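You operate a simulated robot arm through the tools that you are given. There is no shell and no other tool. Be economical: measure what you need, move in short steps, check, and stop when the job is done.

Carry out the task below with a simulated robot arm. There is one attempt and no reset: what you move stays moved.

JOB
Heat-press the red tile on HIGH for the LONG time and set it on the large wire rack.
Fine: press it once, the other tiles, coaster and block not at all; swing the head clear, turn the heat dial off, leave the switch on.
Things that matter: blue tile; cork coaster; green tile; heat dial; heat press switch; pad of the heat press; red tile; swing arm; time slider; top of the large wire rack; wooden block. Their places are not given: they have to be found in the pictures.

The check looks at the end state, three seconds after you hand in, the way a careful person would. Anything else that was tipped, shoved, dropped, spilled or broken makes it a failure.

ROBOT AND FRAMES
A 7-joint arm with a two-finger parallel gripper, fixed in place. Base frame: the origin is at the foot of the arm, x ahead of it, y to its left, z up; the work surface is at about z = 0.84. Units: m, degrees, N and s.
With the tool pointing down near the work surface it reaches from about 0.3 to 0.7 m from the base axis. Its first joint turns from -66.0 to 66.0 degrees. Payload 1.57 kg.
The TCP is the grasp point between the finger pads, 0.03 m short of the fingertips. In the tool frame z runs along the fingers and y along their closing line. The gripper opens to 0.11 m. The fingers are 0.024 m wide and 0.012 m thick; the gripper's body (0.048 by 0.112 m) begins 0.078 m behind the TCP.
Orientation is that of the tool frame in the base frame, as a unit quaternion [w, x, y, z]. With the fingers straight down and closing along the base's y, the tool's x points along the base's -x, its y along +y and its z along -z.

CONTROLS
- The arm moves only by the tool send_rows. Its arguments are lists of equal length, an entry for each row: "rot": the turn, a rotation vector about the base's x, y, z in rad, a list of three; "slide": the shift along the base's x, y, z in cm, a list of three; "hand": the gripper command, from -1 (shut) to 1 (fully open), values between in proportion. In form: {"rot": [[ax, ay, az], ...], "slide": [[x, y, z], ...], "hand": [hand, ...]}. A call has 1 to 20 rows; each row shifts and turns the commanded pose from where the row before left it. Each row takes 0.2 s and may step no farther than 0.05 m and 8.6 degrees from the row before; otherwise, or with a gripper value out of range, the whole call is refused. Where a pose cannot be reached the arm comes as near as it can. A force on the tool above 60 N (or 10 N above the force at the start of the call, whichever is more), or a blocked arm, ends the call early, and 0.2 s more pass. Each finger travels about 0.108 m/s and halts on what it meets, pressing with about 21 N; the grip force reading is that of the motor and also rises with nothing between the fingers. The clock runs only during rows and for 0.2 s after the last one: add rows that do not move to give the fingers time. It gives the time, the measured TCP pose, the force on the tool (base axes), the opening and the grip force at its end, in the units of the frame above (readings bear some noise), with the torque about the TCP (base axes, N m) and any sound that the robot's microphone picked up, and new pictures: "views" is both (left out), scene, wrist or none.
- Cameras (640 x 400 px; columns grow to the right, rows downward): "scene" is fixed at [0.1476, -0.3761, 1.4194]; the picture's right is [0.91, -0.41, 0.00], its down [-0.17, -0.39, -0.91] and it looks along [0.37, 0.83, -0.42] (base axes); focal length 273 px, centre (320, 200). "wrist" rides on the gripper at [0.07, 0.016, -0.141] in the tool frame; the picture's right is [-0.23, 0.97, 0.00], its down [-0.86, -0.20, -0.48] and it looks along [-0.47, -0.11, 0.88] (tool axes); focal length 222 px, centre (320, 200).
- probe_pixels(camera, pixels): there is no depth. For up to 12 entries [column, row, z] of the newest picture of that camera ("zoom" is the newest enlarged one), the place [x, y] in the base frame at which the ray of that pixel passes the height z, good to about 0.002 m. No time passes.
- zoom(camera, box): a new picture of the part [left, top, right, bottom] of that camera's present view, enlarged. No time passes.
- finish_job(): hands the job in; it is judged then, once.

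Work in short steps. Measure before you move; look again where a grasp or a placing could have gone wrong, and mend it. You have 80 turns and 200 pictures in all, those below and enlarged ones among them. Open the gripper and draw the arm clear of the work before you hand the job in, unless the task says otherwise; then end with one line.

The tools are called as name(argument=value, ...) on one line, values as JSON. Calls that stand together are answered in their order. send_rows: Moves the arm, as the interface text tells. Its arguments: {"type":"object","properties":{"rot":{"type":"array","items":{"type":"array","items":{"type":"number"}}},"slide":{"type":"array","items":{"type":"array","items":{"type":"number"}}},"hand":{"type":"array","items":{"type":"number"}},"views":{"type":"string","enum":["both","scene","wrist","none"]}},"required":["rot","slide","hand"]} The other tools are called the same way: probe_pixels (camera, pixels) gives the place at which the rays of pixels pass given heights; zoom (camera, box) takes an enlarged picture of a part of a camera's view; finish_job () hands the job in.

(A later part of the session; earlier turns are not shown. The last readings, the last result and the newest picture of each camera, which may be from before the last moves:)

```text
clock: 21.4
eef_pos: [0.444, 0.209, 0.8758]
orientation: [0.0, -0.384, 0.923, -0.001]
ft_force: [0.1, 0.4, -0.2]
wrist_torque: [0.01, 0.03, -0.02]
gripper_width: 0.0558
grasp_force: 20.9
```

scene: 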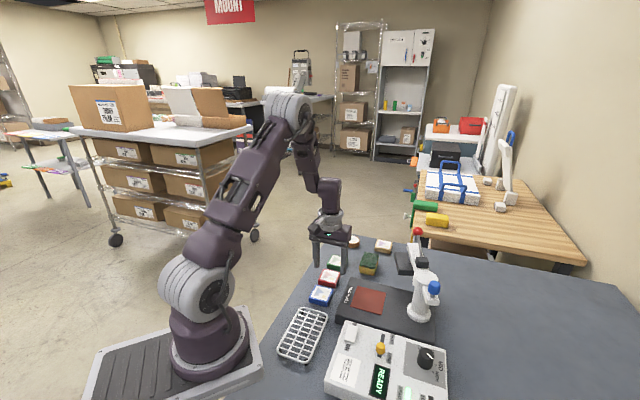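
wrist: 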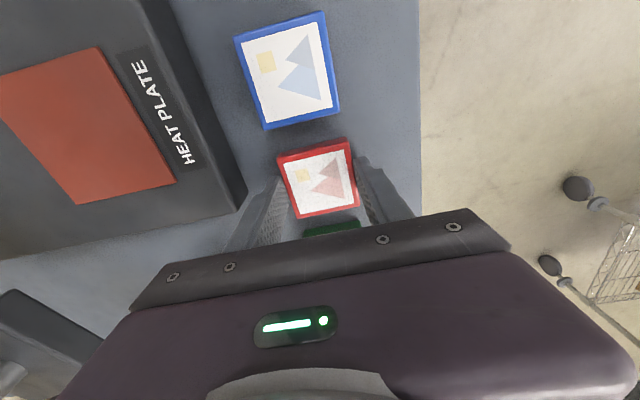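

Gripped at 0.056. I lift and carry it over the plate at (0.487,0.063).

send_rows(rot=[[0, 0, 0], [0, 0, 0], [0, 0, 0], [0, 0, 0], [0, 0, 0], [0, 0, 0], [0, 0, 0]], slide=[[0, 0, 4], [0, 0, 4], [1, -3.6, 0], [1.1, -3.7, 0], [1.1, -3.7, 0], [1.1, -3.6, 0], [0, 0, 0]], hand=[-1, -1, -1, -1, -1, -1, -1])

zoom(camera="scene", box=[310, 225, 460, 335])

```text
clock: 23.0
eef_pos: [0.4863, 0.0623, 0.9566]
orientation: [0.0, -0.384, 0.923, 0.0]
ft_force: [0.2, 0.5, -2.4]
wrist_torque: [0.0, 0.01, -0.01]
gripper_width: 0.0554
grasp_force: 21.0
```

scene: 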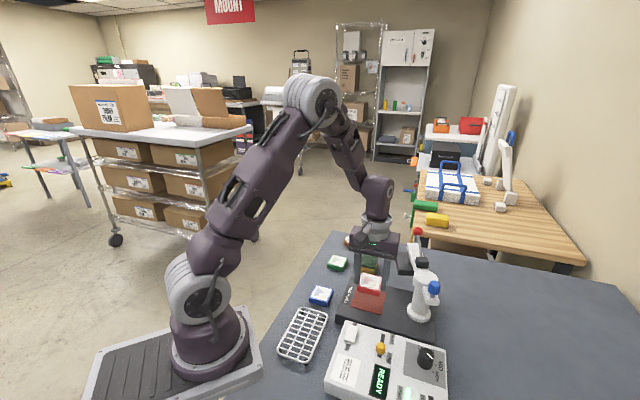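
wrist: 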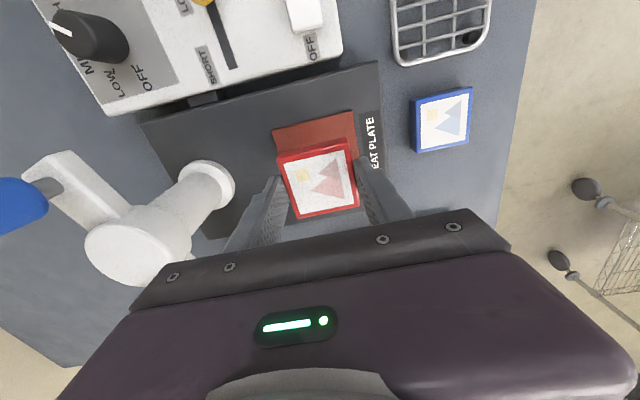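

```text
3.64 times, centred on (385, 280) of scene
```

zoom: 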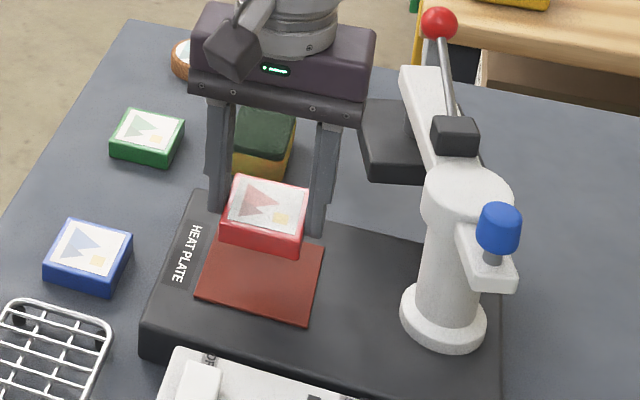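

Well placed over the plate. I lower to ~0.912 and watch for contact.

send_rows(rot=[[0, 0, 0], [0, 0, 0], [0, 0, 0], [0, 0, 0], [0, 0, 0]], slide=[[0.1, 0, -2], [0, 0, -1.5], [0, 0, -0.6], [0, 0, -0.2], [0, 0, 0]], hand=[-1, -1, -1, -1, -1])

zoom(camera="scene", box=[330, 250, 430, 320])

```text
clock: 24.2
eef_pos: [0.4866, 0.0624, 0.9143]
orientation: [0.0, -0.385, 0.923, -0.001]
ft_force: [-1.6, -0.7, 10.6]
wrist_torque: [0.0, 0.22, 0.04]
gripper_width: 0.0558
grasp_force: 20.8
```

scene: 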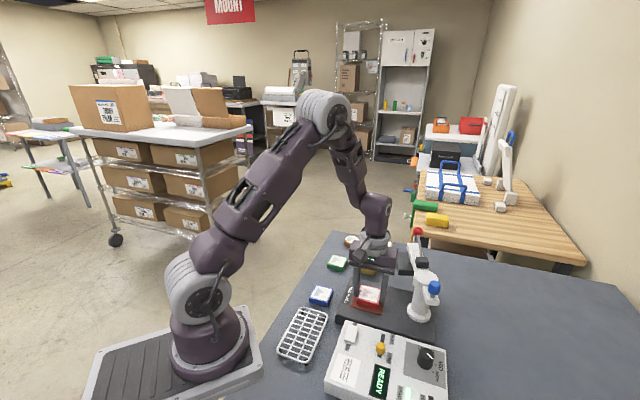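
wrist: 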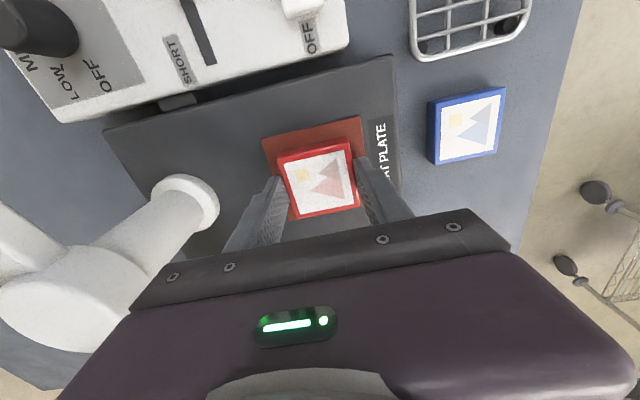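

```text
5.71 times, centred on (380, 285) of scene
```

zoom: 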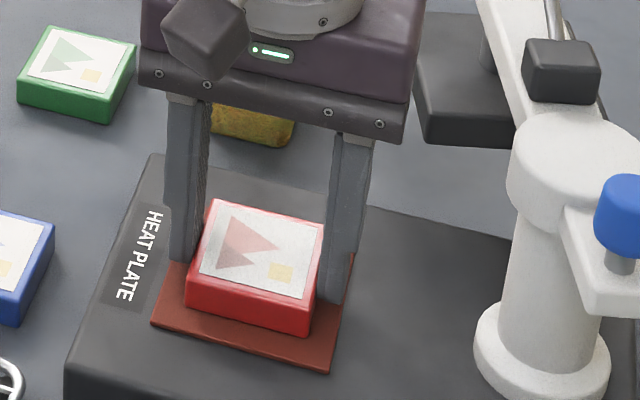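

Contact at 10 N. I release, opening modestly, and rise straight up.

send_rows(rot=[[0, 0, 0], [0, 0, 0], [0, 0, 0], [0, 0, 0], [0, 0, 0]], slide=[[0, 0, 0], [0, 0, 0], [0, 0, 4], [0, 0, 4.5], [0, 0, 4.5]], hand=[0.3, 0.3, 0.3, 0.3, 0.3])

zoom(camera="scene", box=[320, 210, 460, 330])

zoom(camera="wrist", box=[60, 80, 400, 260])

```text
clock: 25.4
eef_pos: [0.488, 0.0613, 1.0445]
orientation: [0.0, -0.385, 0.923, 0.0]
ft_force: [0.0, 0.3, 0.5]
wrist_torque: [0.0, 0.01, 0.0]
gripper_width: 0.0714
grasp_force: 0.0
```

scene: 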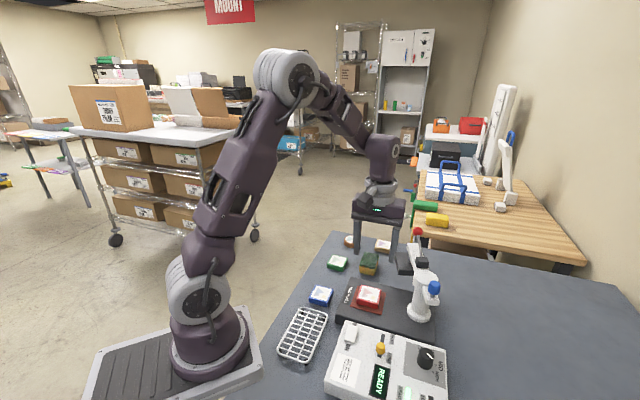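
wrist: 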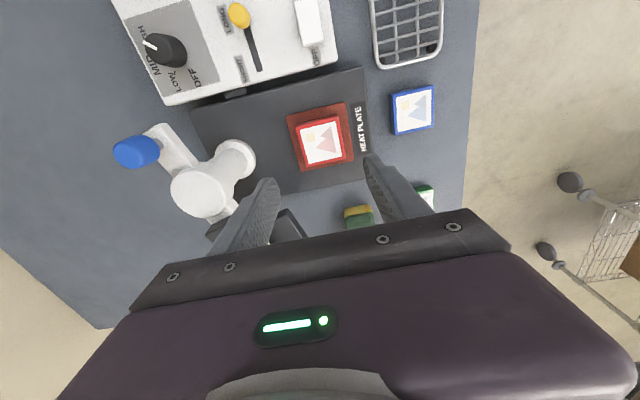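

```text
3.33 times, centred on (390, 270) of scene
```

zoom: 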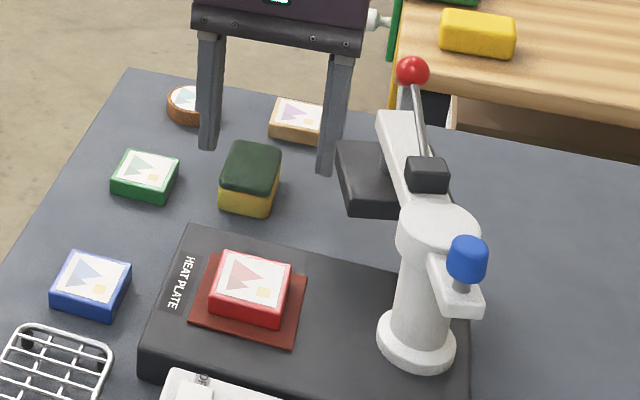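

```text
1.88 times, centred on (230, 170) of wrist
```

zoom: 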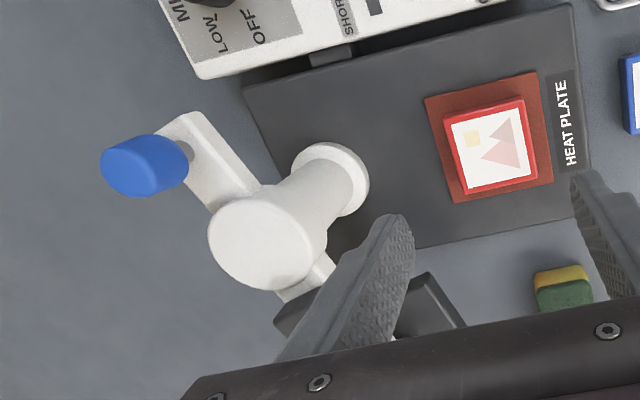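

Tile is centred on the plate. I triangulate the post axis, blue knob, pad and red ball of the swing arm.

probe_pixels(camera="wrist", pixels=[[136, 151, 0.96], [136, 151, 0.98], [136, 151, 1.0], [203, 196, 0.98], [203, 196, 1.0], [203, 196, 1.02], [237, 157, 0.875], [237, 157, 0.885]])

probe_pixels(camera="scene", pixels=[[434.3, 287, 0.96], [434.3, 287, 0.98], [434.3, 287, 1.0], [426, 275.5, 0.98], [426, 275.5, 1.0], [426, 275.5, 1.02], [419, 311.5, 0.875], [419, 311.5, 0.885], [417.5, 231, 1.04], [417.5, 231, 1.06], [402, 262, 0.93], [402, 262, 0.95]])

zoom(camera="scene", box=[390, 220, 450, 330])

```text
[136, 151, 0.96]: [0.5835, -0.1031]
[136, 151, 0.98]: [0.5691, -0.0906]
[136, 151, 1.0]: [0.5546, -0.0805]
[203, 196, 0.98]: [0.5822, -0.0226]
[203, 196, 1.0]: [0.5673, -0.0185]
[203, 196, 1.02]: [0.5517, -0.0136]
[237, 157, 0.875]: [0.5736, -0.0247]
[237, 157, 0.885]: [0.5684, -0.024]
```

```text
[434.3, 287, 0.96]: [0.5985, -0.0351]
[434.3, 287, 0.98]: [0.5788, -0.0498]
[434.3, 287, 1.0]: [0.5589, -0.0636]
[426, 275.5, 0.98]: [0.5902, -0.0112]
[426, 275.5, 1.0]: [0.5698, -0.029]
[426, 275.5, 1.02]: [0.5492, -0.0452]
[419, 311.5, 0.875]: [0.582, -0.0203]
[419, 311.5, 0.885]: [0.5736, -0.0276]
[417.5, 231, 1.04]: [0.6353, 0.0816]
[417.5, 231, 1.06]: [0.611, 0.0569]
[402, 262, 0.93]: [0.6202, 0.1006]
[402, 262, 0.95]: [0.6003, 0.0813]
```

```text
3.64 times, centred on (420, 275) of scene
```

zoom: 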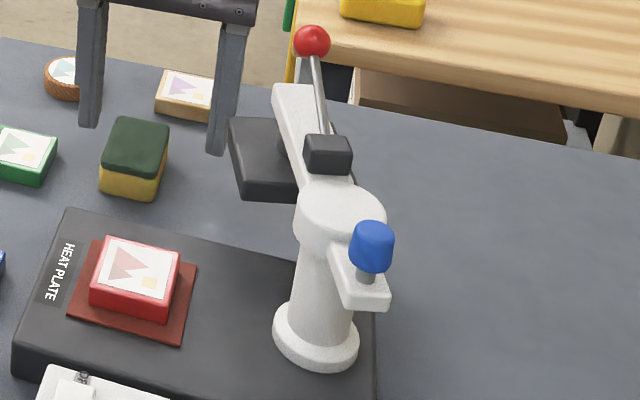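

Post axis ≈ (0.573,-0.024); head at 63°, plate at 135° → a swing of about 72° CCW by the blue knob at ≈(0.548,-0.073,1.01). I go above the blue knob with the closing line tangential.

send_rows(rot=[[0, 0, 0], [0, 0, 0], [0, 0, 0.105], [0, 0, 0.105], [0, 0, 0.105], [0, 0, 0], [0, 0, 0]], slide=[[0, 0, 4], [0, 0, 4], [1.5, -3.5, 0], [1.5, -3.5, 0], [1.5, -3.5, 0], [1.3, -3.0, 0], [0, 0, 0]], hand=[0.1, 0.1, 0.1, 0.1, 0.1, 0.1, 0.1])

zoom(camera="wrist", box=[180, 60, 460, 220])

zoom(camera="scene", box=[370, 220, 480, 330])

```text
clock: 27.0
eef_pos: [0.5459, -0.0736, 1.1251]
orientation: [0.0, -0.525, 0.851, 0.0]
ft_force: [1.0, -1.0, -0.7]
wrist_torque: [-0.03, 0.03, -0.01]
gripper_width: 0.0603
grasp_force: 0.0
```

scene: 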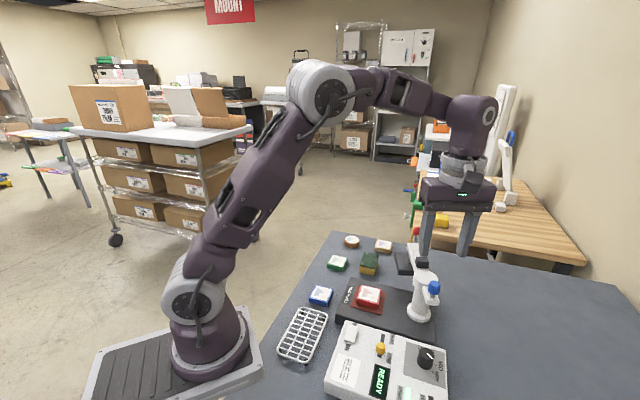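
wrist: 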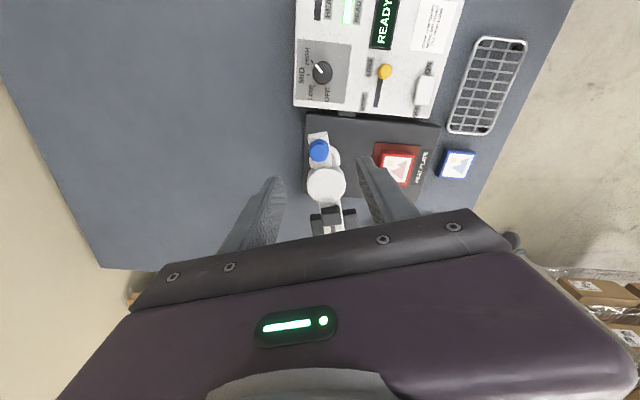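

```text
2.29 times, centred on (320, 140) of wrist
```

zoom: 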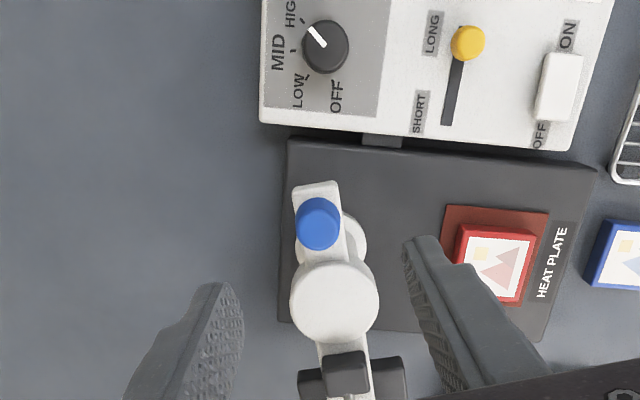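

```text
3.64 times, centred on (425, 275) of scene
```

zoom: 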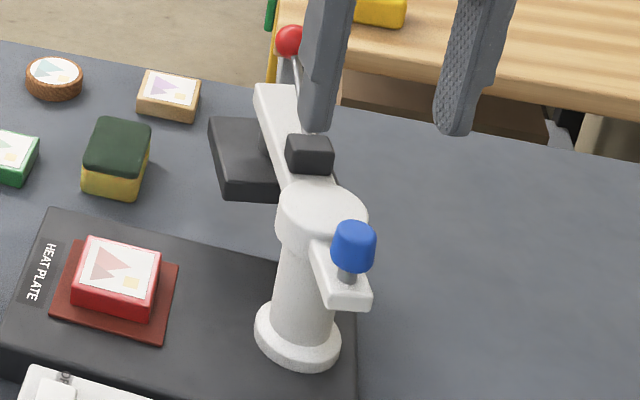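

probe_pixels(camera="wrist", pixels=[[319, 149, 1.0], [319, 149, 1.01], [319, 149, 1.02], [326.5, 184, 0.99], [326.5, 184, 1.0], [326.5, 184, 1.01]])

probe_pixels(camera="scene", pixels=[[433.7, 287, 1.0], [433.7, 287, 1.01], [433.7, 287, 1.02], [425, 275.5, 0.99], [425, 275.5, 1.0], [425, 275.5, 1.01]])

```text
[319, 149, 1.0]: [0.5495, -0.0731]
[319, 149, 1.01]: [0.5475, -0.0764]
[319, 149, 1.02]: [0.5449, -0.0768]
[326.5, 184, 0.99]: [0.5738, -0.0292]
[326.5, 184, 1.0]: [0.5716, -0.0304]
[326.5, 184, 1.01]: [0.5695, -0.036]
```

```text
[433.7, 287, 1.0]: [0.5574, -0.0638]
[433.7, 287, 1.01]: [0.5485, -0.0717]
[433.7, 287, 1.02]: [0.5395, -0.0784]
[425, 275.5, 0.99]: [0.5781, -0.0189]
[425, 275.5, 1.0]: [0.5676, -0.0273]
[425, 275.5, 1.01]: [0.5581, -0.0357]
```

Knob centre ≈ (0.5465,-0.0755,1.012). I lower to z≈1.028 and grip it.

send_rows(rot=[[0, 0, 0], [0, 0, 0], [0, 0, 0], [0, 0, 0], [0, 0, 0], [0, 0, 0]], slide=[[0, -0.15, -4], [0, 0, -3.7], [0, 0, -2], [0, 0, 0], [0, 0, 0], [0, 0, 0]], hand=[0.1, 0.1, 0.1, -0.9, -0.9, -0.9])

zoom(camera="scene", box=[370, 220, 480, 330])

```text
clock: 28.4
eef_pos: [0.5475, -0.0743, 1.0275]
orientation: [0.0, -0.524, 0.852, 0.0]
ft_force: [18.6, -9.3, -11.1]
wrist_torque: [-0.04, -0.62, 0.0]
gripper_width: 0.0237
grasp_force: 36.0
```

scene: 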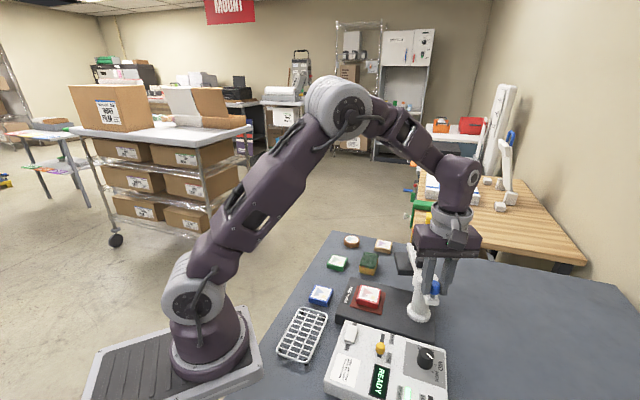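
wrist: 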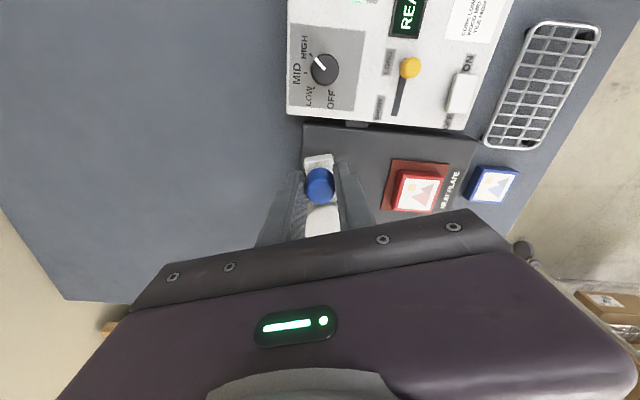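

```text
3.64 times, centred on (425, 275) of scene
```

zoom: 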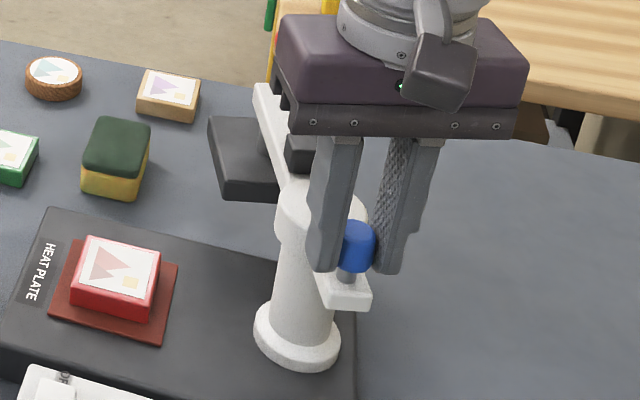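

Firmly on the knob. I swing the first 24° along the arc, turning the tool with it.

send_rows(rot=[[0, 0, 0.14], [0, 0, 0.14], [0, 0, 0.14], [0, 0, 0]], slide=[[0.9, -0.25, 0], [0.73, -0.19, 0], [0.76, -0.08, 0], [0, 0, 0]], hand=[-0.9, -0.9, -0.9, -0.9])

zoom(camera="scene", box=[370, 220, 480, 330])

```text
clock: 29.4
eef_pos: [0.5696, -0.0808, 1.0263]
orientation: [0.0, -0.69, 0.724, -0.001]
ft_force: [-6.3, -18.4, -3.2]
wrist_torque: [-0.94, 0.19, 0.2]
gripper_width: 0.0234
grasp_force: 35.2
```

scene: 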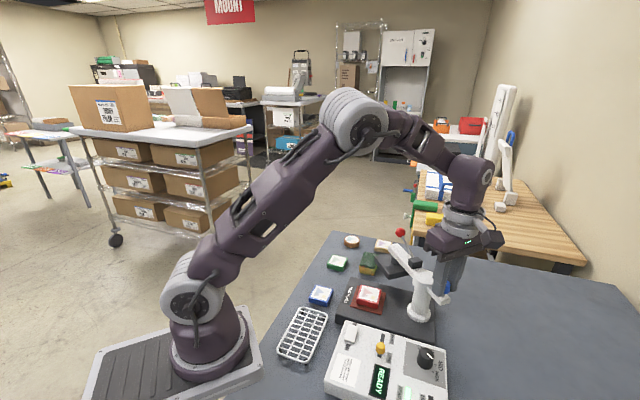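
wrist: 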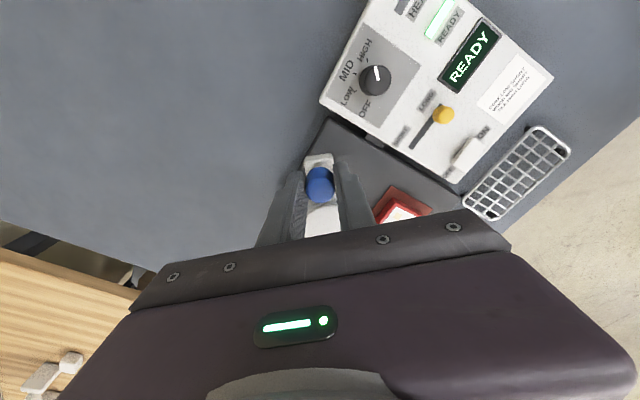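

```text
3.64 times, centred on (425, 275) of scene
```

zoom: 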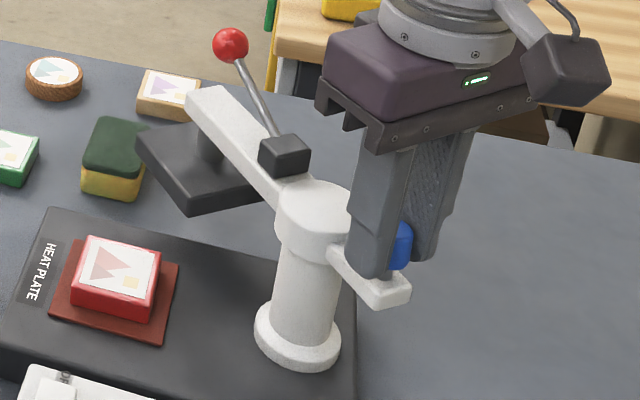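

It swings freely. The force suggests a slightly larger radius; I continue another 24°.

send_rows(rot=[[0, 0, 0.14], [0, 0, 0.14], [0, 0, 0.14], [0, 0, 0]], slide=[[0.76, -0.07, 0], [0.76, 0.12, 0], [0.74, 0.23, 0], [0, 0, 0]], hand=[-0.9, -0.9, -0.9, -0.9])

zoom(camera="scene", box=[340, 220, 450, 330])

```text
clock: 30.4
eef_pos: [0.5917, -0.0768, 1.0266]
orientation: [0.001, 0.826, -0.564, 0.001]
ft_force: [6.6, -26.2, -6.7]
wrist_torque: [-0.52, -0.2, 0.05]
gripper_width: 0.0234
grasp_force: 35.4
```

scene: 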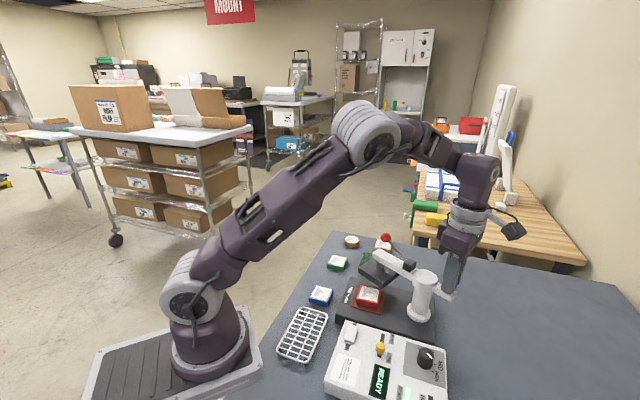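
wrist: 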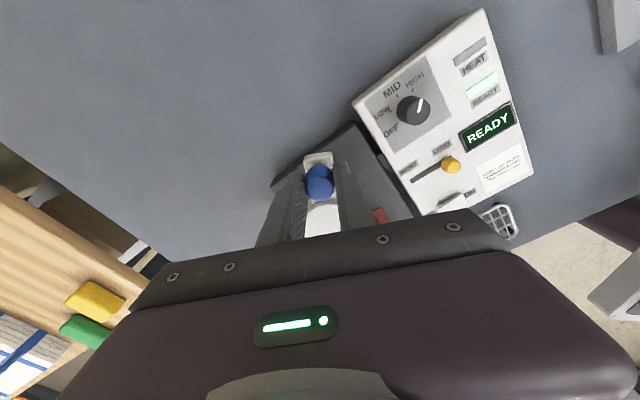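

```text
3.64 times, centred on (395, 275) of scene
```

zoom: 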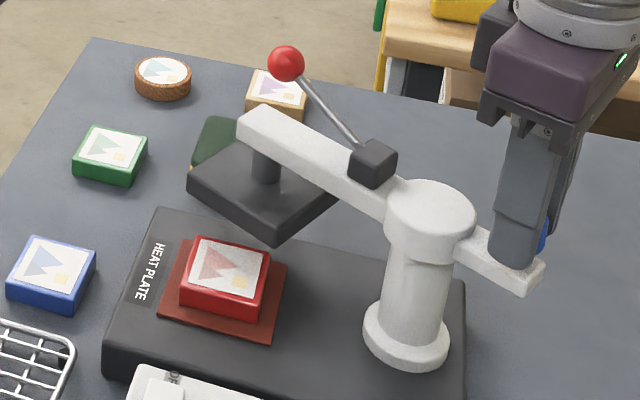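

Pad clears the sponge and is nearing the tile. Final 24°, watching for a stop.

send_rows(rot=[[0, 0, 0.14], [0, 0, 0.14], [0, 0, 0.14], [0, 0, 0]], slide=[[0.72, 0.25, 0], [0.63, 0.42, 0], [0.57, 0.48, 0], [0, 0, 0]], hand=[-0.9, -0.9, -0.9, -0.9])

zoom(camera="scene", box=[340, 220, 450, 330])

```text
clock: 31.4
eef_pos: [0.6123, -0.0644, 1.0259]
orientation: [-0.001, 0.926, -0.379, 0.001]
ft_force: [18.2, -18.5, -7.1]
wrist_torque: [-0.47, -0.54, 0.02]
gripper_width: 0.0237
grasp_force: 35.6
```

scene: 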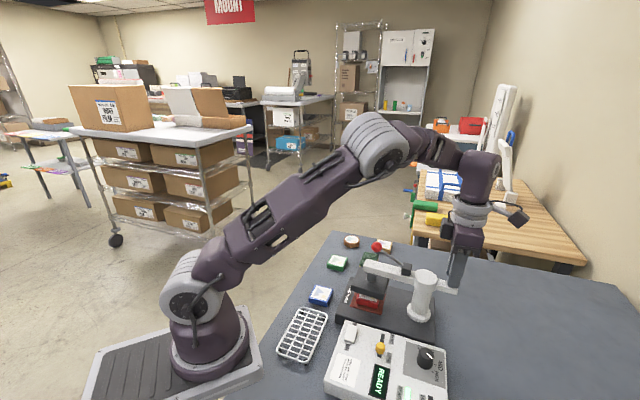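
wrist: 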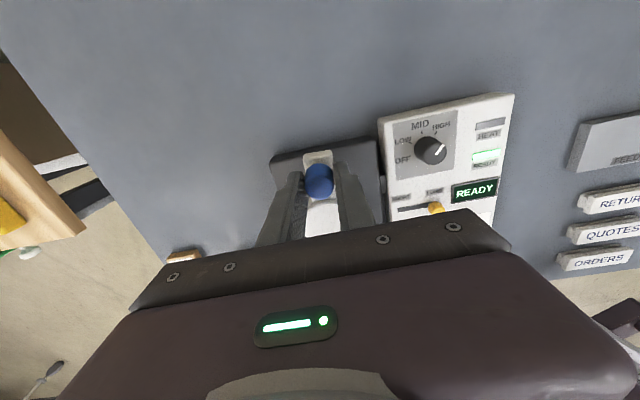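

```text
3.64 times, centred on (395, 275) of scene
```

zoom: 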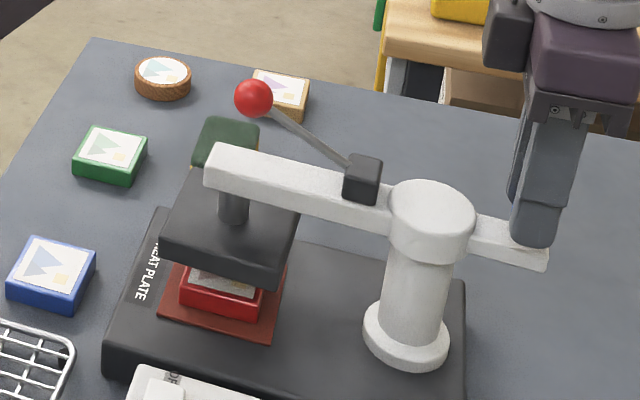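

The head is over the tile. I check its angle by probing arm and pad corners.

probe_pixels(camera="zoom", pixels=[[208, 158, 0.99], [222, 146, 0.99], [393, 205, 0.99], [431, 200, 0.995], [480, 240, 0.985], [548, 252, 0.985], [165, 238, 0.945], [277, 268, 0.945], [300, 205, 0.945], [254, 98, 1.04], [160, 320, 0.875], [272, 337, 0.875]])

```text
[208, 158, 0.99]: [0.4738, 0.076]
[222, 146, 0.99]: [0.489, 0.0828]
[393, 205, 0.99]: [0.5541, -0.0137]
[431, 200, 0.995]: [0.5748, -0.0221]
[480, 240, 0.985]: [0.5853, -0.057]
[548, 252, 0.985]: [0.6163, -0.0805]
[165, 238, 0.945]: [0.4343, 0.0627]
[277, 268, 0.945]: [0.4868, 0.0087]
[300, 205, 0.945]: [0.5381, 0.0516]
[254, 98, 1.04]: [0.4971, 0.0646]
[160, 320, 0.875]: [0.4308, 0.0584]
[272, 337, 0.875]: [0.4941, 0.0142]
```

Pad is aligned over the tile (edge at -45.8°). I release the knob, rise, unwind the yaw to 45° and go above the red ball at ≈(0.497,0.065,1.04).

send_rows(rot=[[0, 0, 0], [0, 0, 0], [0, 0, 0], [0, 0, 0], [0, 0, -0.145], [0, 0, -0.145], [0, 0, -0.145], [0, 0, -0.145], [0, 0, -0.145], [0, 0, -0.145], [0, 0, -0.145], [0, 0, -0.145], [0, 0, -0.145], [0, 0, -0.145], [0, 0, -0.121], [0, 0, 0]], slide=[[0, 0, 0], [0, 0, 0], [0, 0, 4], [0, 0, 4], [0, 0, 4], [-1.5, 1.5, 0], [-1.5, 1.5, 0], [-1.5, 1.5, 0], [-1.5, 1.5, 0], [-1.5, 1.5, 0], [-1.5, 1.5, 0], [-1.5, 1.5, 0], [-1, 1.5, 0], [0, 0.8, 0], [0, 0, 0], [0, 0, 0]], hand=[0.1, 0.1, 0.1, 0.1, 0.1, 0, 0, -0.5, -1, -1, -1, -1, -1, -1, -1, -1])

zoom(camera="scene", box=[340, 220, 450, 330])

zoom(camera="wrist", box=[180, 60, 460, 240])

```text
clock: 34.8
eef_pos: [0.4964, 0.063, 1.1456]
orientation: [0.0, -0.385, 0.923, -0.001]
ft_force: [-0.2, -0.3, 0.6]
wrist_torque: [-0.02, -0.02, 0.0]
gripper_width: 0.0005
grasp_force: 20.4
```

scene: 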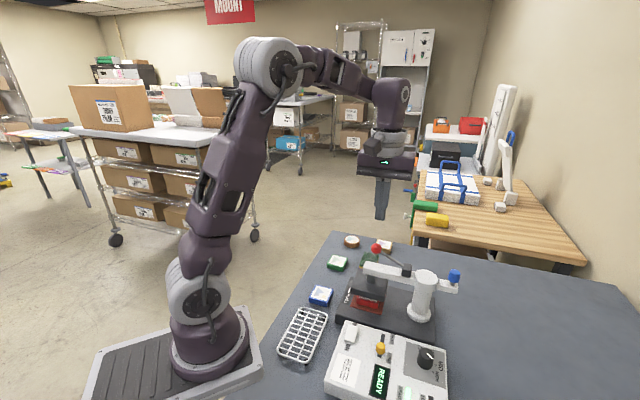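
wrist: 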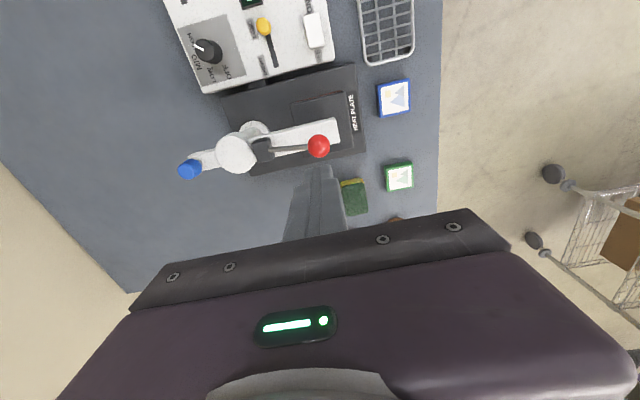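

```text
3.64 times, centred on (395, 275) of scene
```

zoom: 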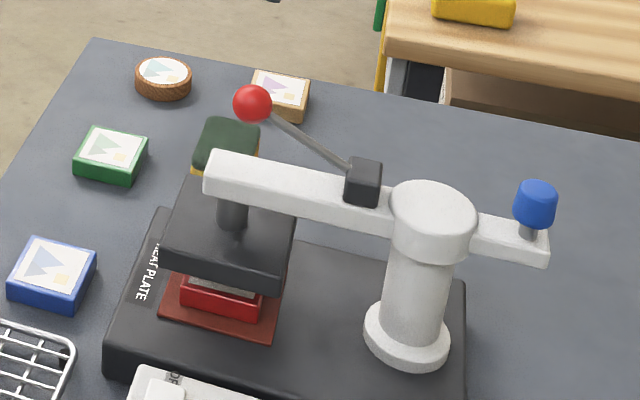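

```text
2.22 times, centred on (320, 150) of wrist
```

zoom: 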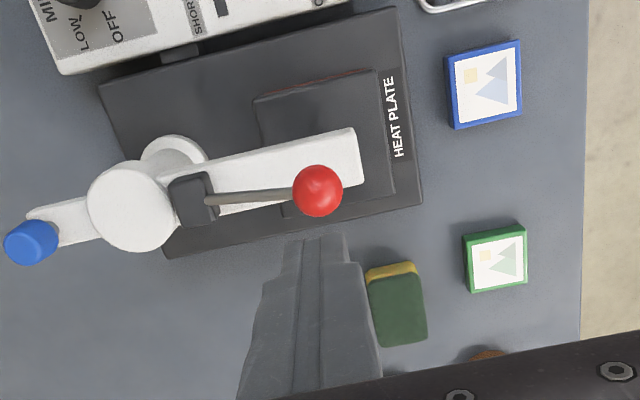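

probe_pixels(camera="wrist", pixels=[[319, 146, 1.03], [319, 146, 1.04], [319, 146, 1.05], [319, 146, 1.06], [264, 151, 1.0], [264, 151, 1.01]])

probe_pixels(camera="scene", pixels=[[376.6, 248.6, 1.03], [376.6, 248.6, 1.04], [376.6, 248.6, 1.05], [376.6, 248.6, 1.06], [407, 269, 1.0], [407, 269, 1.01]])

```text
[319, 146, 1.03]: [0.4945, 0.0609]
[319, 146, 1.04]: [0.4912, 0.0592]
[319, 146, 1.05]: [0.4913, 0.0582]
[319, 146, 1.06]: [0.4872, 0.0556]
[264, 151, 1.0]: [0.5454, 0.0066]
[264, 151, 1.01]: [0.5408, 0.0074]
```

```text
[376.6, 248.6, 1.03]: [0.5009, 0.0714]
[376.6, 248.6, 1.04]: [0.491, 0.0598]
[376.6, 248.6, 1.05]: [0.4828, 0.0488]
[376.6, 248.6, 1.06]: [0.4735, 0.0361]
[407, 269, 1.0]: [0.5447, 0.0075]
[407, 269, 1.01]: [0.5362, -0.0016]
```

Ball at (0.4915,0.0595,1.04). I position the closed fingertips over it, slightly outward, just above contact (TCP ≈ 1.086).

send_rows(rot=[[0, 0, 0], [0, 0, 0], [0, 0, 0]], slide=[[-0.75, -0.1, -3], [0, 0, -2.9], [0, 0, 0]], hand=[-1, -1, -1])

zoom(camera="scene", box=[340, 210, 450, 320])

zoom(camera="wrist", box=[240, 100, 400, 220])

```text
clock: 35.6
eef_pos: [0.4882, 0.0636, 1.0874]
orientation: [0.0, -0.386, 0.923, 0.001]
ft_force: [0.0, -0.5, -0.7]
wrist_torque: [-0.01, -0.03, -0.03]
gripper_width: 0.0
grasp_force: 20.6
```

scene: 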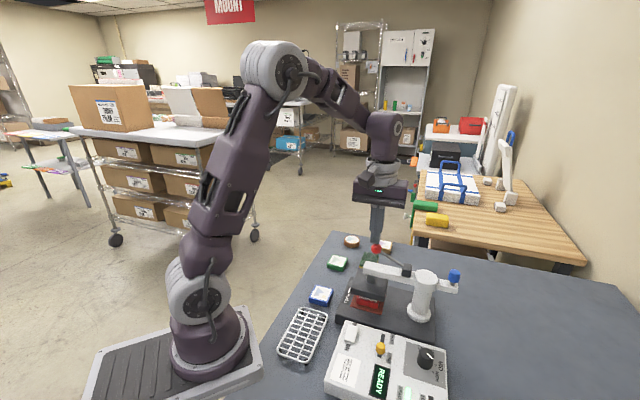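
wrist: 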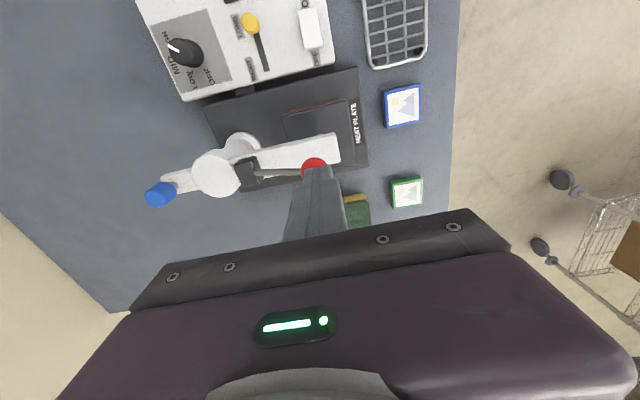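

```text
3.64 times, centred on (395, 265) of scene
```

zoom: 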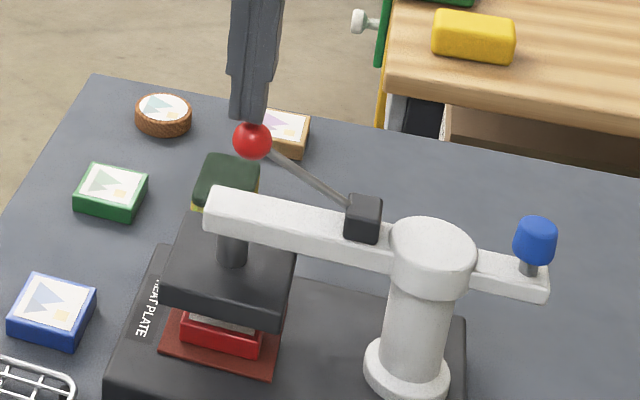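

```text
3.33 times, centred on (320, 160) of wrist
```

zoom: 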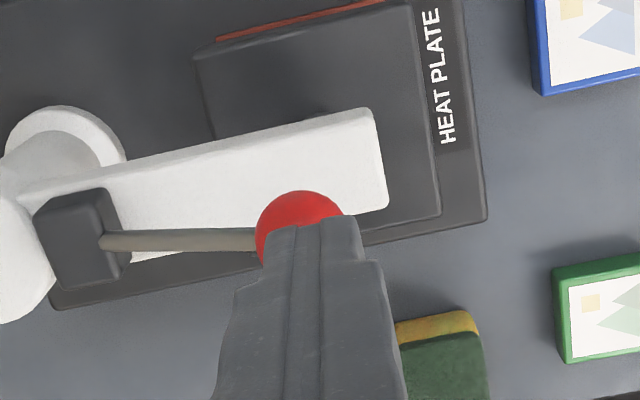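

The tip covers the ball. I nudge 2 mm toward the ball's centre line and press down gradually, following the lever's arc.

send_rows(rot=[[0, 0, 0], [0, 0, 0], [0, 0, 0], [0, 0, 0], [0, 0, 0]], slide=[[-0.15, -0.2, 0], [0, 0, -0.7], [-0.1, 0.1, -0.6], [-0.1, 0.1, -0.6], [0, 0, 0]], hand=[-1, -1, -1, -1, -1])

zoom(camera="scene", box=[340, 210, 450, 320])

```text
clock: 36.8
eef_pos: [0.4836, 0.0612, 1.068]
orientation: [0.0, -0.386, 0.923, 0.0]
ft_force: [0.1, 0.6, 4.6]
wrist_torque: [0.05, -0.03, 0.0]
gripper_width: 0.0001
grasp_force: 20.8
```

scene: 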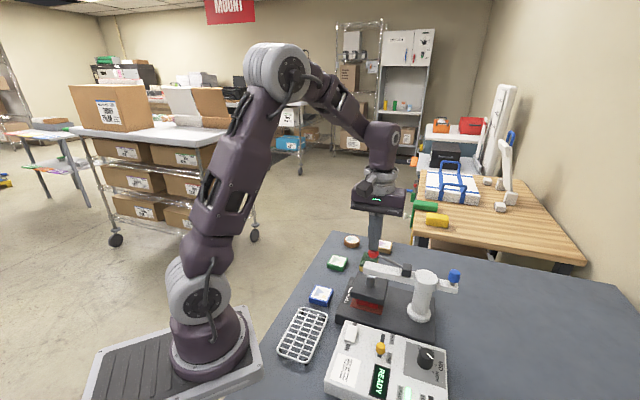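
wrist: 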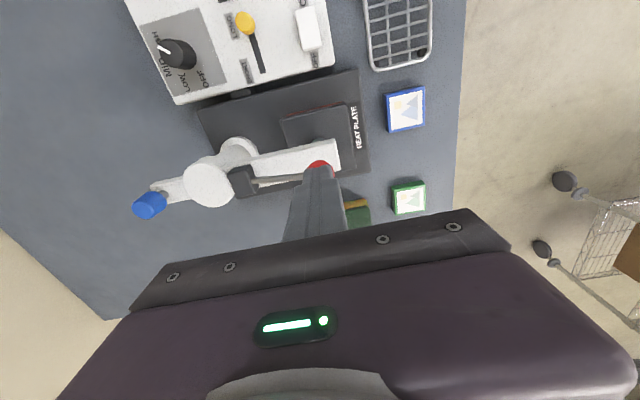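

```text
3.64 times, centred on (395, 265) of scene
```

zoom: 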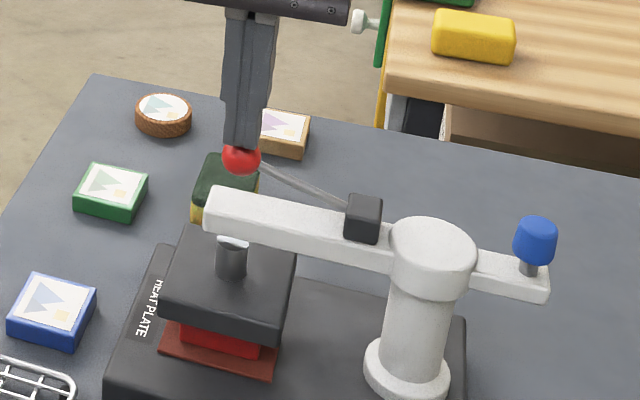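

Lever going down and the pad is descending. I continue pressing without letting up.

send_rows(rot=[[0, 0, 0], [0, 0, 0], [0, 0, 0], [0, 0, 0]], slide=[[-0.1, 0.1, -0.5], [-0.1, 0.1, -0.5], [0, 0, -0.4], [0, 0, 0]], hand=[-1, -1, -1, -1])

zoom(camera="scene", box=[340, 210, 450, 320])

zoom(camera="scene", box=[320, 320, 460, 400])

```text
clock: 37.8
eef_pos: [0.4817, 0.0637, 1.0537]
orientation: [0.0, -0.386, 0.923, 0.0]
ft_force: [-0.1, -0.3, -0.9]
wrist_torque: [0.04, 0.01, -0.01]
gripper_width: 0.0001
grasp_force: 21.0
```

scene: 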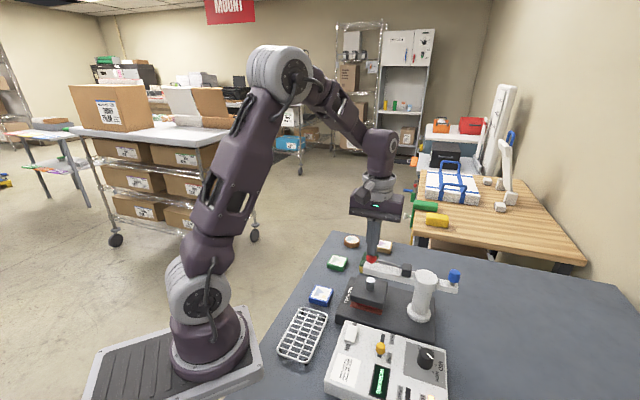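
wrist: 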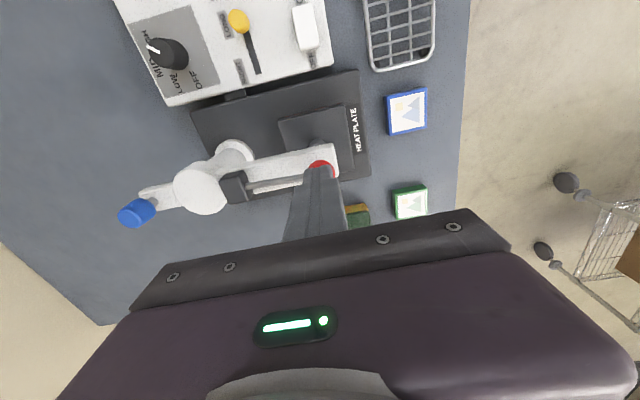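

```text
3.64 times, centred on (395, 265) of scene
```

zoom: 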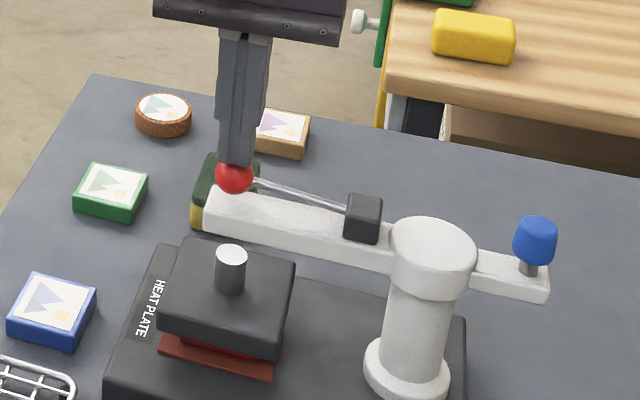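

```text
4.57 times, centred on (390, 360) of scene
```

zoom: 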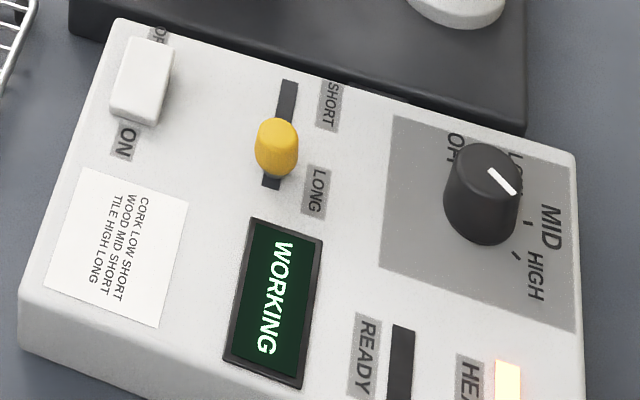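

WORKING is displayed. I hold still and wait.

send_rows(rot=[[0, 0, 0], [0, 0, 0], [0, 0, 0], [0, 0, 0], [0, 0, 0], [0, 0, 0], [0, 0, 0], [0, 0, 0], [0, 0, 0], [0, 0, 0]], slide=[[0, 0, 0], [0, 0, 0], [0, 0, 0], [0, 0, 0], [0, 0, 0], [0, 0, 0], [0, 0, 0], [0, 0, 0], [0, 0, 0], [0, 0, 0]], hand=[-1, -1, -1, -1, -1, -1, -1, -1, -1, -1], views="none")

zoom(camera="scene", box=[330, 220, 470, 400])

```text
clock: 40.0
eef_pos: [0.4831, 0.0639, 1.055]
orientation: [0.001, -0.386, 0.922, 0.0]
ft_force: [-0.1, -0.3, 0.7]
wrist_torque: [-0.02, 0.02, -0.01]
gripper_width: 0.0
grasp_force: 21.2
```

```text
2.22 times, centred on (400, 310) of scene
```

zoom: 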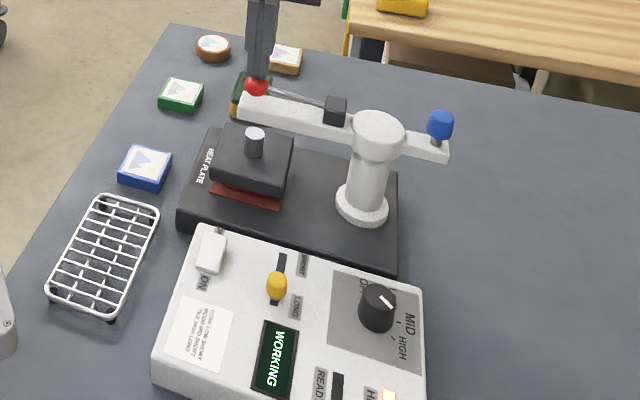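

Still WORKING. I keep waiting.

send_rows(rot=[[0, 0, 0], [0, 0, 0], [0, 0, 0], [0, 0, 0], [0, 0, 0], [0, 0, 0], [0, 0, 0], [0, 0, 0], [0, 0, 0], [0, 0, 0]], slide=[[0, 0, 0], [0, 0, 0], [0, 0, 0], [0, 0, 0], [0, 0, 0], [0, 0, 0], [0, 0, 0], [0, 0, 0], [0, 0, 0], [0, 0, 0]], hand=[-1, -1, -1, -1, -1, -1, -1, -1, -1, -1], views="none")

zoom(camera="scene", box=[330, 220, 470, 400])

```text
clock: 42.2
eef_pos: [0.483, 0.0633, 1.0541]
orientation: [0.0, -0.386, 0.923, 0.0]
ft_force: [-0.1, 0.2, -0.8]
wrist_torque: [0.03, -0.01, 0.0]
gripper_width: 0.0
grasp_force: 20.9
```

```text
2.22 times, centred on (400, 310) of scene
```

zoom: 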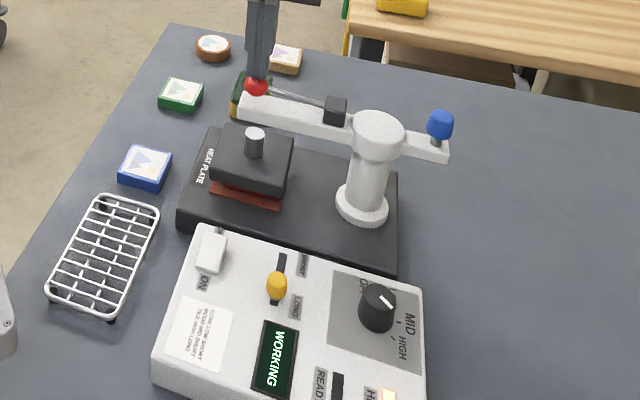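

send_rows(rot=[[0, 0, 0], [0, 0, 0], [0, 0, 0], [0, 0, 0], [0, 0, 0], [0, 0, 0], [0, 0, 0], [0, 0, 0], [0, 0, 0], [0, 0, 0]], slide=[[0, 0, 0], [0, 0, 0], [0, 0, 0], [0, 0, 0], [0, 0, 0], [0, 0, 0], [0, 0, 0], [0, 0, 0], [0, 0, 0], [0, 0, 0]], hand=[-1, -1, -1, -1, -1, -1, -1, -1, -1, -1], views="none")

zoom(camera="scene", box=[330, 220, 470, 400])

```text
clock: 44.4
eef_pos: [0.4831, 0.064, 1.0553]
orientation: [0.001, -0.386, 0.923, 0.0]
ft_force: [0.0, -0.3, 0.0]
wrist_torque: [-0.03, 0.03, 0.01]
gripper_width: 0.0
grasp_force: 21.3
```

```text
2.22 times, centred on (400, 310) of scene
```

zoom: 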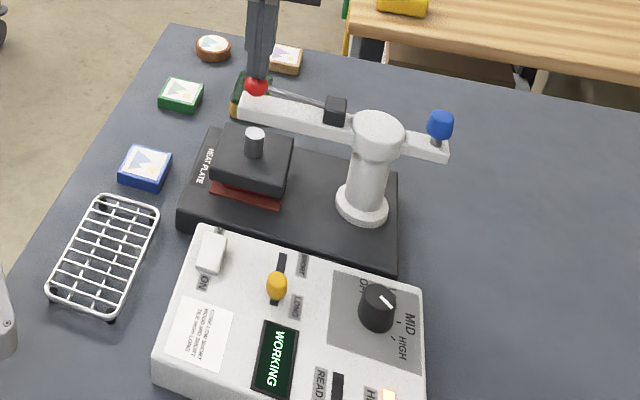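

Still WORKING; I wait on.

send_rows(rot=[[0, 0, 0], [0, 0, 0], [0, 0, 0], [0, 0, 0], [0, 0, 0], [0, 0, 0], [0, 0, 0], [0, 0, 0], [0, 0, 0], [0, 0, 0]], slide=[[0, 0, 0], [0, 0, 0], [0, 0, 0], [0, 0, 0], [0, 0, 0], [0, 0, 0], [0, 0, 0], [0, 0, 0], [0, 0, 0], [0, 0, 0]], hand=[-1, -1, -1, -1, -1, -1, -1, -1, -1, -1], views="none")

zoom(camera="scene", box=[330, 220, 470, 400])

```text
clock: 46.6
eef_pos: [0.4833, 0.0644, 1.0554]
orientation: [-0.001, -0.386, 0.923, -0.001]
ft_force: [-0.8, -1.0, 1.0]
wrist_torque: [0.0, 0.0, -0.01]
gripper_width: 0.0
grasp_force: 20.9
```

```text
2.22 times, centred on (400, 310) of scene
```

zoom: 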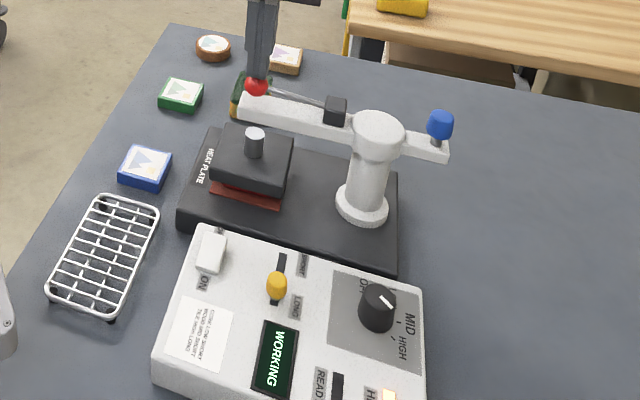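

send_rows(rot=[[0, 0, 0], [0, 0, 0], [0, 0, 0], [0, 0, 0], [0, 0, 0], [0, 0, 0], [0, 0, 0], [0, 0, 0], [0, 0, 0], [0, 0, 0]], slide=[[0, 0, 0], [0, 0, 0], [0, 0, 0], [0, 0, 0], [0, 0, 0], [0, 0, 0], [0, 0, 0], [0, 0, 0], [0, 0, 0], [0, 0, 0]], hand=[-1, -1, -1, -1, -1, -1, -1, -1, -1, -1], views="none")

zoom(camera="scene", box=[330, 220, 470, 400])

```text
clock: 48.8
eef_pos: [0.4832, 0.0634, 1.0544]
orientation: [0.0, -0.386, 0.922, -0.001]
ft_force: [-1.5, 0.9, 5.1]
wrist_torque: [0.04, 0.02, -0.03]
gripper_width: 0.0001
grasp_force: 21.1
```

```text
2.22 times, centred on (400, 310) of scene
```

zoom: 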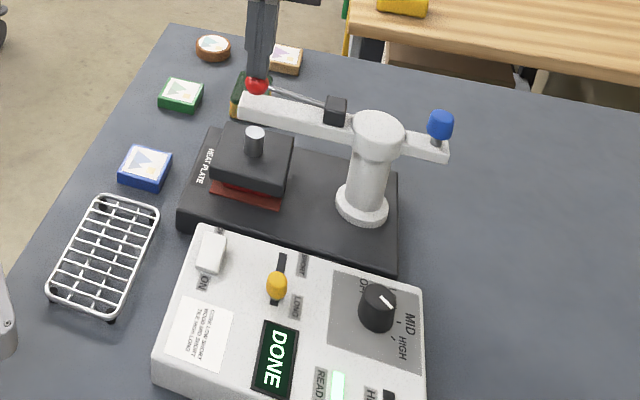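

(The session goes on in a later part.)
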